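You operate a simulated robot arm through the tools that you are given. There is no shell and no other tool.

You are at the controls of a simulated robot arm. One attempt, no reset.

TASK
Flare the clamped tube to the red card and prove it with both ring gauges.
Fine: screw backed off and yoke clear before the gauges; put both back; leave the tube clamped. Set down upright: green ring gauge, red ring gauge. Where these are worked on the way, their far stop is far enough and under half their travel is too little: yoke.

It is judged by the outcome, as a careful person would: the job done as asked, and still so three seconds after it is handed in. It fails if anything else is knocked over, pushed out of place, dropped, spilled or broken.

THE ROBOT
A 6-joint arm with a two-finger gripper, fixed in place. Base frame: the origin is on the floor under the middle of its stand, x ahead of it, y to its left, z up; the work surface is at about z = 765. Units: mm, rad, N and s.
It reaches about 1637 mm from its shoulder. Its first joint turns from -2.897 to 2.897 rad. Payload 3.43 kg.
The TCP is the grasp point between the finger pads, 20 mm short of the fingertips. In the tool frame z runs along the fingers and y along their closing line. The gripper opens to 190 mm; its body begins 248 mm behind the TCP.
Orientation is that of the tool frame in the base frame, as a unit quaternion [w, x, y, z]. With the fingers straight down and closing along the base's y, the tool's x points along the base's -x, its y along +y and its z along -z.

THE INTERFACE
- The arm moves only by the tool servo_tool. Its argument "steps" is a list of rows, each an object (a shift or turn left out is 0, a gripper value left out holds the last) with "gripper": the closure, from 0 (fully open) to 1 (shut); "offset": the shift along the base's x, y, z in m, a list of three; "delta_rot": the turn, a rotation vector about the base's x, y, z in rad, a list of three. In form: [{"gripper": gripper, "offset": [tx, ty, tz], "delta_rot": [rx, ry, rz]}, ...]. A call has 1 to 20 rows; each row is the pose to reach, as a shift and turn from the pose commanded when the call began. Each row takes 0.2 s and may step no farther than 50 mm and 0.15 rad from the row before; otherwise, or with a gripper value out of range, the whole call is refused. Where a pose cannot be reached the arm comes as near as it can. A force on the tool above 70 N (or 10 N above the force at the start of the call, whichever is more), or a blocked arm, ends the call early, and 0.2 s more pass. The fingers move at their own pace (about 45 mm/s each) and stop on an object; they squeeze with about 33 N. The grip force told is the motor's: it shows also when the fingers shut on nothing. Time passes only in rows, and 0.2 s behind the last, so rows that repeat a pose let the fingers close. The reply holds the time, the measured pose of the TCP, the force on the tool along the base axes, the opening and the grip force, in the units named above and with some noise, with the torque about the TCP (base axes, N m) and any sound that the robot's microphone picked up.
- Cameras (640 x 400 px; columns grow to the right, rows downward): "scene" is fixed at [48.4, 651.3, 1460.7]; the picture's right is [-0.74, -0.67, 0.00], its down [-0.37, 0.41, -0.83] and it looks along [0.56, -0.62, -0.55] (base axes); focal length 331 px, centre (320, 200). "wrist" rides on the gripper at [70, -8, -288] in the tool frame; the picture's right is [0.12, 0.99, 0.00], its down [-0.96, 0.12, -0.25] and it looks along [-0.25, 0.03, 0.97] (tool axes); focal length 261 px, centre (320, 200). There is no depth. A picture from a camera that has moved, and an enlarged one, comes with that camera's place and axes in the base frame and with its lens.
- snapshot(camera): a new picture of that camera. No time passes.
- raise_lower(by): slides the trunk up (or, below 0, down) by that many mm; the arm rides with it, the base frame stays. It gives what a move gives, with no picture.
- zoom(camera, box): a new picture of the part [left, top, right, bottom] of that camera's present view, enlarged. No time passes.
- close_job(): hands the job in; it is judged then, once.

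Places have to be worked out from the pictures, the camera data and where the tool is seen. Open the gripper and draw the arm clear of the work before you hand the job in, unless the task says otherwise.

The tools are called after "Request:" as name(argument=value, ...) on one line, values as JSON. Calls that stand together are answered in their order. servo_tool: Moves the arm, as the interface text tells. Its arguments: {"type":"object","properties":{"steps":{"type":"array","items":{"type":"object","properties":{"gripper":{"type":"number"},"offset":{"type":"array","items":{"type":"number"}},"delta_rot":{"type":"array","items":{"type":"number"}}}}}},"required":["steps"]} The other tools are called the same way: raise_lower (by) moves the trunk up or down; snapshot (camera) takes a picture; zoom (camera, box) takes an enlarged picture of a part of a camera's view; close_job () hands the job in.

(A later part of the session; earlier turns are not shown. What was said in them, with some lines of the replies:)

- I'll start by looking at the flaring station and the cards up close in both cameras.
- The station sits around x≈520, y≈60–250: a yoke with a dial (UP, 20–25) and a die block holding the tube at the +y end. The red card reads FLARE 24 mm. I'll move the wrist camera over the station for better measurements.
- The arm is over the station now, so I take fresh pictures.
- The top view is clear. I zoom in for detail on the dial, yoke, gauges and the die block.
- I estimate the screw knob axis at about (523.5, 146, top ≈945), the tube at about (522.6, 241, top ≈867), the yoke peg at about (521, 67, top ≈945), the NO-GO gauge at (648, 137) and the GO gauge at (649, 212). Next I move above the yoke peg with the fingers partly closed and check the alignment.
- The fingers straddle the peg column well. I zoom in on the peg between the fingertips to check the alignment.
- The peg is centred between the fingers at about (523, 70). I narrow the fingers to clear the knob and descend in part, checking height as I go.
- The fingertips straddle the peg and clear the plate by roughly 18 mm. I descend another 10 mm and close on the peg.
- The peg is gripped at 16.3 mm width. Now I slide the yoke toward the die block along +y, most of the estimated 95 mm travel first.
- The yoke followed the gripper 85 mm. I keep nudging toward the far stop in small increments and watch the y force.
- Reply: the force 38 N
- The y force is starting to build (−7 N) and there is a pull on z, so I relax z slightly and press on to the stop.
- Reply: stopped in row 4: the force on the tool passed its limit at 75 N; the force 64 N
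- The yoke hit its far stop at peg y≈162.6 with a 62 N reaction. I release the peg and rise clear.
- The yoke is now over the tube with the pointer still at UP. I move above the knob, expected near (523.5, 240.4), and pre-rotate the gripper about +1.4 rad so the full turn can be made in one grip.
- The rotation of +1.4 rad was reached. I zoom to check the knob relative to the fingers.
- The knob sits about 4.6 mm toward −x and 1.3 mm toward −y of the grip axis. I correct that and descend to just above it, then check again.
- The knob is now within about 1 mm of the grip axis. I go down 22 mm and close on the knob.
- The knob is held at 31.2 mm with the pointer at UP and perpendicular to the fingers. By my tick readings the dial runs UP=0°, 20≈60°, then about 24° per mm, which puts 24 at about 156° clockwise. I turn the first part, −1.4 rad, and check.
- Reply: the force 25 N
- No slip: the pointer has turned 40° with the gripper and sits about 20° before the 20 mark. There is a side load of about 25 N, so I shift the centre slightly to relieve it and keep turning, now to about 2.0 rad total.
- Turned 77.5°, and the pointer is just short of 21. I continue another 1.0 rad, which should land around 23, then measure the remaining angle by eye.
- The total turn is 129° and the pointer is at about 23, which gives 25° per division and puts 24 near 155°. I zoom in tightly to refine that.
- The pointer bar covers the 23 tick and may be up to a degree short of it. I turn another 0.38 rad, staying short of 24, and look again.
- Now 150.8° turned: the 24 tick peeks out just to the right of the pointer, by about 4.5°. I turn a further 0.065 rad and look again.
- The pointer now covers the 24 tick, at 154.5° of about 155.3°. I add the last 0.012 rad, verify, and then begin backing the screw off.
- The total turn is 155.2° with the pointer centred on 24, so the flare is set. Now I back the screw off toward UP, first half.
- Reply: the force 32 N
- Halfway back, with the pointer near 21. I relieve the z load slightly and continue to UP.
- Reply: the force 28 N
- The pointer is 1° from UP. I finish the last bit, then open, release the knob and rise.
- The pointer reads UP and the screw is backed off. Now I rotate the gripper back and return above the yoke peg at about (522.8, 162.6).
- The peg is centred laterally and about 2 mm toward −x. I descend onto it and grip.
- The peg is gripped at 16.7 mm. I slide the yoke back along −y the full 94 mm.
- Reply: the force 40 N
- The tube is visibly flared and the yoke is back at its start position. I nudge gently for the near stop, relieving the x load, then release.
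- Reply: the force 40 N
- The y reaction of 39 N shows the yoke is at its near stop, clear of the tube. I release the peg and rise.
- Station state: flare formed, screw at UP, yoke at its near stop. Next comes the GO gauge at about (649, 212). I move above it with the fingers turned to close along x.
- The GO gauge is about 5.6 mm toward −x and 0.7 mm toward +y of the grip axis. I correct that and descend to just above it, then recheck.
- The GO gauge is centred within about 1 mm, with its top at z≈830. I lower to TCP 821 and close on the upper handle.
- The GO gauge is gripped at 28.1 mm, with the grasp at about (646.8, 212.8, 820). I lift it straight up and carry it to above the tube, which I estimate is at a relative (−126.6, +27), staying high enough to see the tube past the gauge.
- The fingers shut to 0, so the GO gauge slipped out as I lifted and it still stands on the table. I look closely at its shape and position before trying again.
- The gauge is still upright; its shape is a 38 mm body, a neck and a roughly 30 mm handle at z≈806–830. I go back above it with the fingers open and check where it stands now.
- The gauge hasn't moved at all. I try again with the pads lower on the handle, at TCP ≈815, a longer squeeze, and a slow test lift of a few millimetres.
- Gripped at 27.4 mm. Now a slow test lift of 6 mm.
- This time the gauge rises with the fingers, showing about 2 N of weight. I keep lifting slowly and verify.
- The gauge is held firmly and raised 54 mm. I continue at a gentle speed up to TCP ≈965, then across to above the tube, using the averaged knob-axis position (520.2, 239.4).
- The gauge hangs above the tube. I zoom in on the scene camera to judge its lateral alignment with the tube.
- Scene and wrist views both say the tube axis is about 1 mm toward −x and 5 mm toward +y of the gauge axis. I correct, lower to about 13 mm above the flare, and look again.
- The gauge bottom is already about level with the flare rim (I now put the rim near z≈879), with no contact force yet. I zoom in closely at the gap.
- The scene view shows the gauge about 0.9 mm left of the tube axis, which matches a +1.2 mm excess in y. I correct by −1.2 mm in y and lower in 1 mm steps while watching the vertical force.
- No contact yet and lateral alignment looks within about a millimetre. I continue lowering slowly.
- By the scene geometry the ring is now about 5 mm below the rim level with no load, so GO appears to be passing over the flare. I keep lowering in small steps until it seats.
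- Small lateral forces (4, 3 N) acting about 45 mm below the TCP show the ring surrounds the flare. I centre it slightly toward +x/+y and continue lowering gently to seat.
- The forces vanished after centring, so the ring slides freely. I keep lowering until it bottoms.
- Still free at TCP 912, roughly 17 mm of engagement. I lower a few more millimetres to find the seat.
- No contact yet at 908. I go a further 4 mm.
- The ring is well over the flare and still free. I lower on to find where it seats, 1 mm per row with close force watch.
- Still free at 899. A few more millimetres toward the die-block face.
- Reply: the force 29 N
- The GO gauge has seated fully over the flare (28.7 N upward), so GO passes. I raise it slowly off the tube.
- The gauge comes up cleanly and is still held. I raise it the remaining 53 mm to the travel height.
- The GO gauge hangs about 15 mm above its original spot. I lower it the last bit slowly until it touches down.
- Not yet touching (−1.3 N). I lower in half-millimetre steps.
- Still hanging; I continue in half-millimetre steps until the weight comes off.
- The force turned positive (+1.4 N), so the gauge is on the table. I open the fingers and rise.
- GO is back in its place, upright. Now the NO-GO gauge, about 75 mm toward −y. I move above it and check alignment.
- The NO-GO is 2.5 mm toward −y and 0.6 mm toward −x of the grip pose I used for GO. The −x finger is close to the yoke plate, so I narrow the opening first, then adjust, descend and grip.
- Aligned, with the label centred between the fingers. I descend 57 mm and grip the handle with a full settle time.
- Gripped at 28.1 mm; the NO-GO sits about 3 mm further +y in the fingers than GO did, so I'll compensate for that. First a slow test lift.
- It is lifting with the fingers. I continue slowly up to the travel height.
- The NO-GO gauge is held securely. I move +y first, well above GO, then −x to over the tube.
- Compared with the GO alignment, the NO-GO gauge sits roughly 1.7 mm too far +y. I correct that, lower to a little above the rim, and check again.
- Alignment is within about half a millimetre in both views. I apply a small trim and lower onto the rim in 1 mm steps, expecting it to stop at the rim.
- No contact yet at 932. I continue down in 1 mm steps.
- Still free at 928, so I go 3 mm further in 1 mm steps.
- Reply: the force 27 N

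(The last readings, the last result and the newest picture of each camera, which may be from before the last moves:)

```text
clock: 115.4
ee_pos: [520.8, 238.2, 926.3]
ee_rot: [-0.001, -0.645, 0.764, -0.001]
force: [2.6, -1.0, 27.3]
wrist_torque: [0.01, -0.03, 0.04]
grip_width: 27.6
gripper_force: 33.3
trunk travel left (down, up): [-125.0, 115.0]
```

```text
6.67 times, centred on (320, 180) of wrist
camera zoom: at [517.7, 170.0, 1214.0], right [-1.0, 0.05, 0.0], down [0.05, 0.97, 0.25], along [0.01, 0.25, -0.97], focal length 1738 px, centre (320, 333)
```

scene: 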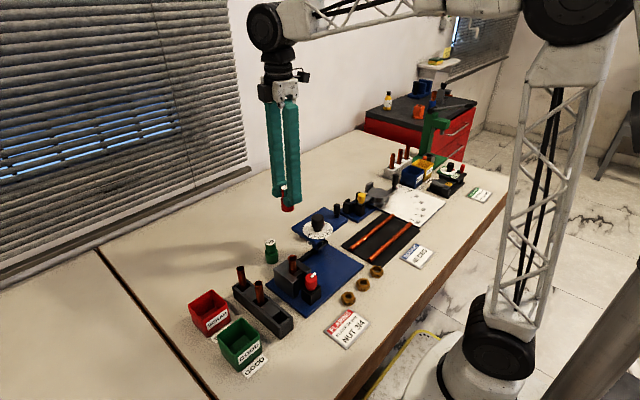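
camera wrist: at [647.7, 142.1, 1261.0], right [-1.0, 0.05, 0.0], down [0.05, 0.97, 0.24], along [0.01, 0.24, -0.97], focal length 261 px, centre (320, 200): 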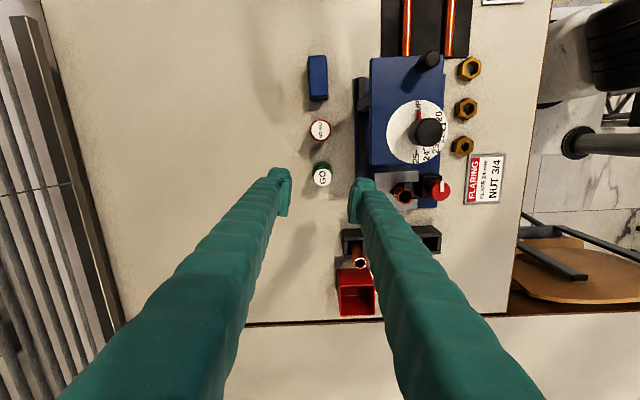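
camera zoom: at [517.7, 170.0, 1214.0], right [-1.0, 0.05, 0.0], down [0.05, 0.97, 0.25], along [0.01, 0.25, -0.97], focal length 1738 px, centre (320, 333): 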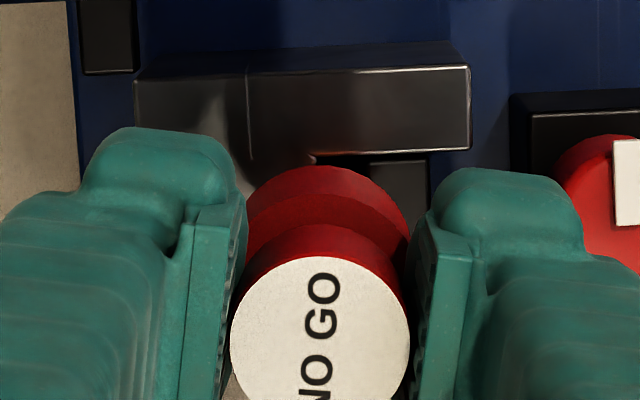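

The NO-GO stopped dead on the rim (+27 N at TCP 926, balanced torque), so it does not pass and the flare is in tolerance. I hold briefly, then raise it off.

Request:
servo_tool(steps=[{"offset": [0, 0, 0]}, {"offset": [0, 0, 0]}, {"offset": [0, 0, 0.001]}, {"offset": [0, 0, 0.003]}, {"offset": [0, 0, 0.006]}, {"offset": [0, 0, 0.011]}, {"offset": [0, 0, 0.018]}, {"offset": [0, 0, 0.026]}, {"offset": [0, 0, 0.034]}, {"offset": [0, 0, 0.04]}, {"offset": [0, 0, 0.04]}])

Request:
zoom(camera="wrist", box=[260, 130, 380, 250])

Request:
zoom(camera="scene", box=[255, 200, 335, 280])

```text
clock: 117.8
ee_pos: [520.7, 238.4, 965.4]
ee_rot: [-0.002, -0.645, 0.764, -0.002]
force: [-0.4, 0.6, -2.8]
wrist_torque: [0.0, -0.01, -0.02]
grip_width: 27.0
gripper_force: 33.4
trunk travel left (down, up): [-125.0, 115.0]
```

```text
3.33 times, centred on (320, 190) of wrist
camera zoom: at [517.4, 169.9, 1252.9], right [-1.0, 0.05, 0.0], down [0.05, 0.97, 0.24], along [0.01, 0.24, -0.97], focal length 869 px, centre (320, 233)
```

zoom: 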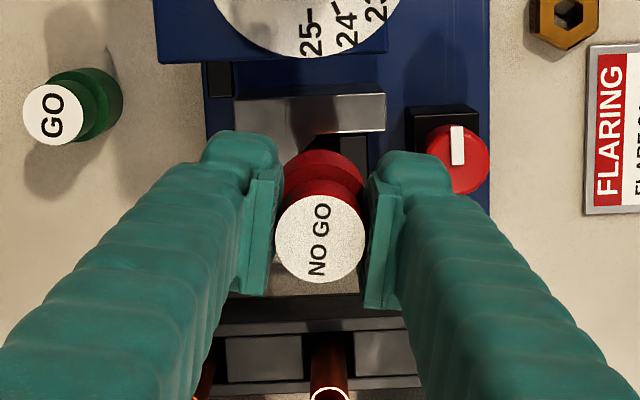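

```text
5.00 times, centred on (295, 240) of scene
camera zoom: at [48.4, 651.3, 1460.7], right [-0.74, -0.67, 0.0], down [-0.37, 0.41, -0.83], along [0.56, -0.62, -0.55], focal length 1656 px, centre (445, 0)
```

zoom: 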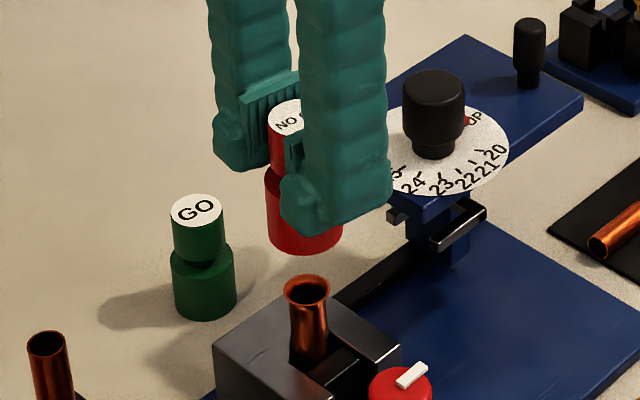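

The gauge is lifted clear and still held. I carry it back: +x first, then −y over its original spot.

Request:
servo_tool(steps=[{"offset": [0.004, 0, 0]}, {"offset": [0.012, 0, 0]}, {"offset": [0.024, 0, 0]}, {"offset": [0.038, 0, 0]}, {"offset": [0.052, 0, 0]}, {"offset": [0.066, 0, 0]}, {"offset": [0.08, 0, 0]}, {"offset": [0.093, 0, 0]}, {"offset": [0.105, 0, 0]}, {"offset": [0.115, 0, 0]}, {"offset": [0.122, 0, 0]}, {"offset": [0.1253, 0, 0]}, {"offset": [0.1253, 0, 0]}])

Request:
servo_tool(steps=[{"offset": [0, -0.004, 0]}, {"offset": [0, -0.012, 0]}, {"offset": [0, -0.024, 0]}, {"offset": [0, -0.038, 0]}, {"offset": [0, -0.052, 0]}, {"offset": [0, -0.066, 0]}, {"offset": [0, -0.08, 0]}, {"offset": [0, -0.092, 0]}, {"offset": [0, -0.0995, 0]}, {"offset": [0, -0.1037, 0]}, {"offset": [0, -0.1037, 0]}])

Request:
servo_tool(steps=[{"offset": [0, 0, -0.004]}, {"offset": [0, 0, -0.012]}, {"offset": [0, 0, -0.022]}, {"offset": [0, 0, -0.034]}, {"offset": [0, 0, -0.046]}, {"offset": [0, 0, -0.058]}, {"offset": [0, 0, -0.07]}, {"offset": [0, 0, -0.082]}, {"offset": [0, 0, -0.094]}, {"offset": [0, 0, -0.106]}, {"offset": [0, 0, -0.116]}, {"offset": [0, 0, -0.124]}, {"offset": [0, 0, -0.13]}, {"offset": [0, 0, -0.134]}, {"offset": [0, 0, -0.134]}])

Request:
zoom(camera="scene", box=[245, 190, 345, 280])

Request:
zoom(camera="wrist", box=[260, 130, 380, 250])

```text
clock: 120.6
ee_pos: [645.1, 239.2, 963.8]
ee_rot: [-0.001, -0.645, 0.764, -0.001]
force: [-0.3, 0.4, -2.2]
wrist_torque: [0.0, 0.0, -0.01]
grip_width: 27.4
gripper_force: 32.9
trunk travel left (down, up): [-125.0, 115.0]
```

```text
clock: 123.0
ee_pos: [644.3, 135.7, 964.8]
ee_rot: [-0.002, -0.645, 0.764, -0.001]
force: [-0.1, 0.4, -1.8]
wrist_torque: [0.07, 0.01, -0.01]
grip_width: 27.2
gripper_force: 32.7
trunk travel left (down, up): [-125.0, 115.0]
```

```text
clock: 126.2
ee_pos: [645.3, 136.1, 831.4]
ee_rot: [0.0, -0.646, 0.764, -0.001]
force: [0.4, 0.4, -0.6]
wrist_torque: [0.02, 0.0, 0.01]
grip_width: 27.5
gripper_force: 33.2
trunk travel left (down, up): [-125.0, 115.0]
```

```text
4.44 times, centred on (295, 235) of scene
camera zoom: at [48.4, 651.3, 1460.7], right [-0.74, -0.67, 0.0], down [-0.37, 0.41, -0.83], along [0.56, -0.62, -0.55], focal length 1472 px, centre (431, 44)
```

zoom: 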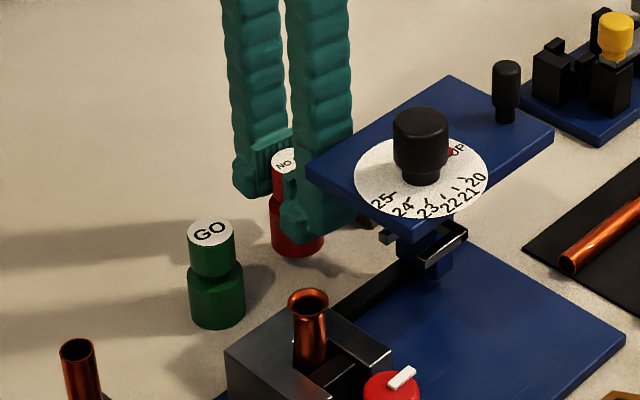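

```text
3.33 times, centred on (320, 190) of wrist
camera zoom: at [644.0, 66.9, 1118.9], right [-1.0, 0.05, 0.0], down [0.05, 0.97, 0.24], along [0.01, 0.24, -0.97], focal length 869 px, centre (320, 233)
```

zoom: 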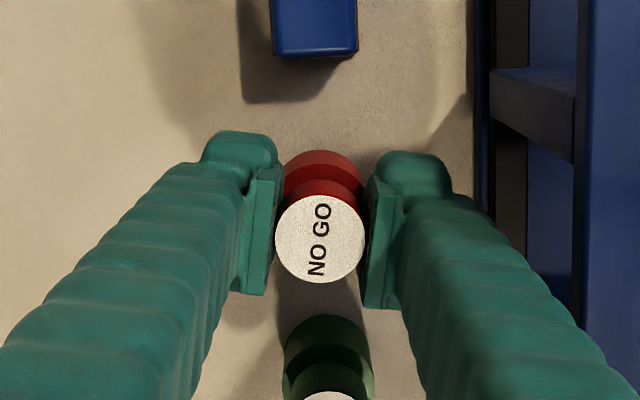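

The NO-GO gauge hangs about 14 mm above its spot. I lower gently.

Request:
servo_tool(steps=[{"offset": [0, 0, -0.003]}, {"offset": [0, 0, -0.006]}, {"offset": [0, 0, -0.009]}, {"offset": [0, 0, -0.011]}, {"offset": [0, 0, -0.0125]}, {"offset": [0, 0, -0.0135]}, {"offset": [0, 0, -0.0135]}])

```text
clock: 127.8
ee_pos: [646.3, 135.4, 818.9]
ee_rot: [-0.001, -0.646, 0.763, -0.001]
force: [0.1, -0.3, -0.6]
wrist_torque: [0.04, -0.01, 0.03]
grip_width: 27.5
gripper_force: 33.1
trunk travel left (down, up): [-125.0, 115.0]
```

Not yet clearly down, so I continue with half-millimetre steps.

Request:
servo_tool(steps=[{"offset": [0, 0, -0.0005]}, {"offset": [0, 0, -0.001]}, {"offset": [0, 0, -0.001]}])

```text
clock: 128.6
ee_pos: [645.8, 135.3, 817.4]
ee_rot: [-0.001, -0.646, 0.763, -0.001]
force: [0.4, 0.2, 0.2]
wrist_torque: [0.0, 0.02, 0.0]
grip_width: 27.3
gripper_force: 32.9
trunk travel left (down, up): [-125.0, 115.0]
```

The load has nearly vanished; one more half-millimetre step or two for firm touchdown.

Request:
servo_tool(steps=[{"offset": [0, 0, -0.0005]}, {"offset": [0, 0, -0.001]}, {"offset": [0, 0, -0.001]}])

```text
clock: 129.4
ee_pos: [645.4, 135.3, 817.2]
ee_rot: [-0.002, -0.646, 0.764, -0.002]
force: [-4.1, -3.1, 21.2]
wrist_torque: [-0.39, 0.11, 0.01]
grip_width: 27.3
gripper_force: 33.2
trunk travel left (down, up): [-125.0, 115.0]
```

It is firmly down (21 N). I relieve the pressure, open to about 45 mm to stay clear of the plate, and rise.

Request:
servo_tool(steps=[{"offset": [0, 0, 0.0008]}, {"offset": [0, 0, 0.0008]}, {"gripper": 0.82, "offset": [0, 0, 0.0008]}, {"gripper": 0.78, "offset": [0, 0, 0.0008]}, {"gripper": 0.76, "offset": [0, 0, 0.0008]}, {"gripper": 0.76, "offset": [0, 0, 0.0008]}, {"offset": [0, 0, 0.02]}, {"offset": [0, 0, 0.05]}, {"offset": [0, 0, 0.09]}, {"offset": [0, 0, 0.13]}, {"offset": [0, 0, 0.17]}, {"offset": [0, 0, 0.17]}])

Request:
zoom(camera="wrist", box=[250, 90, 410, 250])

Request:
zoom(camera="scene", box=[245, 190, 345, 290])

```text
clock: 132.0
ee_pos: [648.2, 137.0, 983.2]
ee_rot: [-0.001, -0.646, 0.763, -0.001]
force: [-0.2, 0.7, 0.4]
wrist_torque: [-0.03, -0.02, 0.02]
grip_width: 45.6
gripper_force: 0.1
trunk travel left (down, up): [-125.0, 115.0]
```

```text
2.50 times, centred on (330, 170) of wrist
camera zoom: at [646.1, 67.5, 1271.2], right [-1.0, 0.05, 0.0], down [0.05, 0.97, 0.24], along [0.01, 0.24, -0.97], focal length 652 px, centre (295, 275)
```

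zoom: 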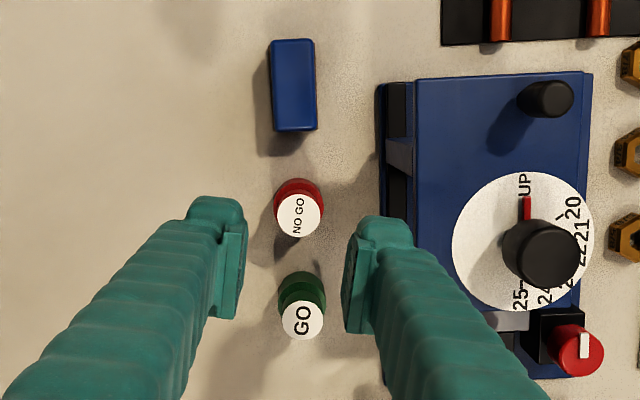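

```text
4.00 times, centred on (295, 240) of scene
camera zoom: at [48.4, 651.3, 1460.7], right [-0.74, -0.67, 0.0], down [-0.37, 0.41, -0.83], along [0.56, -0.62, -0.55], focal length 1325 px, centre (420, 40)
```

zoom: 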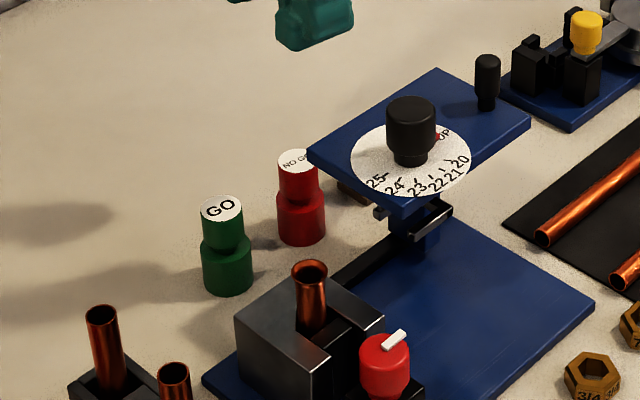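

Both gauges stand upright on their original spots (within about 1 mm by the scene view), the screw is at UP, the yoke is clear and the clamp untouched. I draw the arm up and away with the gripper open.

Request:
servo_tool(steps=[{"offset": [0, 0, 0.04]}, {"offset": [0, 0, 0.08]}, {"offset": [0, 0, 0.12]}, {"offset": [0, 0, 0.16]}, {"gripper": 0.3, "offset": [0.02, -0.01, 0.2]}, {"gripper": 0.0, "offset": [0.04, -0.03, 0.24]}, {"offset": [0.06, -0.05, 0.27]}, {"offset": [0.07, -0.06, 0.27], "delta_rot": [0, 0, -0.14]}, {"offset": [0.07, -0.06, 0.27], "delta_rot": [0, 0, -0.28]}, {"offset": [0.07, -0.06, 0.27], "delta_rot": [0, 0, -0.42]}, {"offset": [0.07, -0.06, 0.27], "delta_rot": [0, 0, -0.56]}, {"offset": [0.07, -0.06, 0.27], "delta_rot": [0, 0, -0.7]}, {"offset": [0.07, -0.06, 0.27], "delta_rot": [0, 0, -0.84]}, {"offset": [0.07, -0.06, 0.27], "delta_rot": [0, 0, -0.98]}, {"offset": [0.07, -0.06, 0.27], "delta_rot": [0, 0, -1.12]}, {"offset": [0.07, -0.06, 0.27], "delta_rot": [0, 0, -1.26]}, {"offset": [0.07, -0.06, 0.27], "delta_rot": [0, 0, -1.4]}, {"offset": [0.07, -0.06, 0.27], "delta_rot": [0, 0, -1.4]}])

Request:
snapshot(camera="scene")

Request:
zoom(camera="wrist", box=[290, 0, 510, 160])

Request:
zoom(camera="scene", box=[180, 200, 400, 380])

```text
clock: 135.8
ee_pos: [715.4, 75.7, 1256.8]
ee_rot: [-0.002, -0.001, 1.0, 0.0]
force: [0.0, -0.1, -0.5]
wrist_torque: [-0.03, 0.01, 0.02]
grip_width: 189.9
gripper_force: 0.0
trunk travel left (down, up): [-125.0, 115.0]
```

```text
taken
```

scene: 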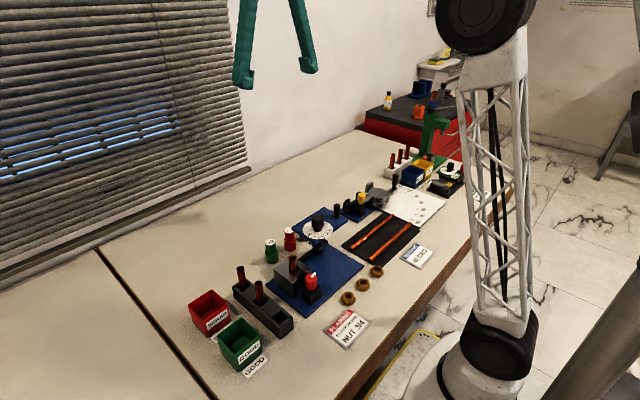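

```text
2.50 times, centred on (400, 80) of wrist
camera zoom: at [647.2, 68.4, 1543.0], right [-0.12, 0.99, 0.0], down [0.96, 0.12, 0.24], along [0.24, 0.03, -0.97], focal length 652 px, centre (120, 500)
```

zoom: 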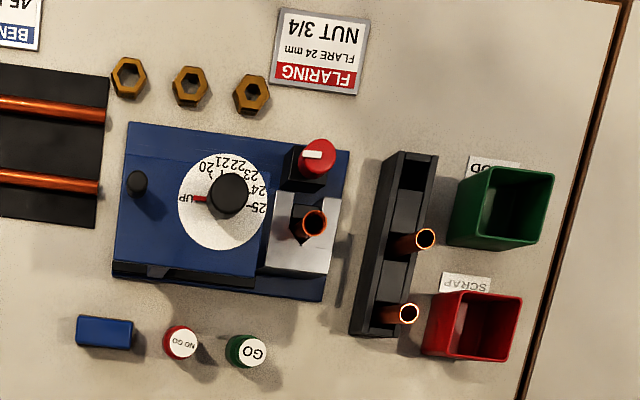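

```text
2.22 times, centred on (290, 290) of scene
camera zoom: at [48.4, 651.3, 1460.7], right [-0.74, -0.67, 0.0], down [-0.37, 0.41, -0.83], along [0.56, -0.62, -0.55], focal length 736 px, centre (387, 0)
```

zoom: 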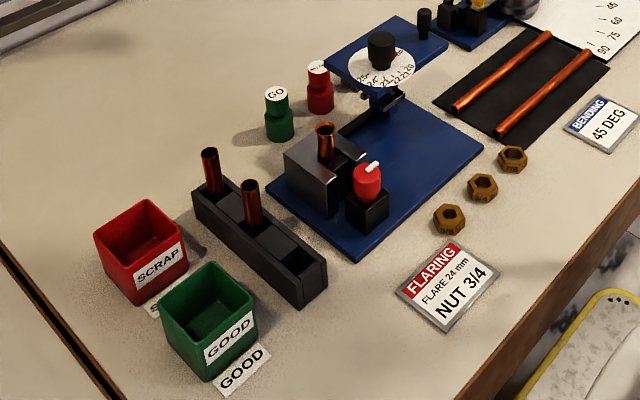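

The final views match the starting layout, except that the clamped tube is now flared. The screw is at UP, the yoke is clear, both gauges are upright in their places, nothing else has moved, and the arm is clear with the gripper open. I hand the job in.

Request:
close_job()

```text
The job is handed in.
```

The clamped tube is flared to 24 mm as the red card asks. Both ring gauges confirm it: GO slid fully over the flare, and NO-GO stopped on the rim with about 27 N of resistance.

- **Order:** the screw was backed off to UP and the yoke was at its near stop before either gauge was used.
- **Final state:** both gauges are upright on their original spots, within about 1 mm by the camera. The tube is still clamped and the arm is clear with the gripper open. Nothing else looks moved in the last pictures.
- **GO slipped once:** on my first lift the GO gauge slid out of the fingers. It stayed upright and did not move, and a slower second lift held.
- **Nut left alone:** the card also lists NUT 3/4. The task did not ask for the nut to be fitted, so I did not touch the nuts.
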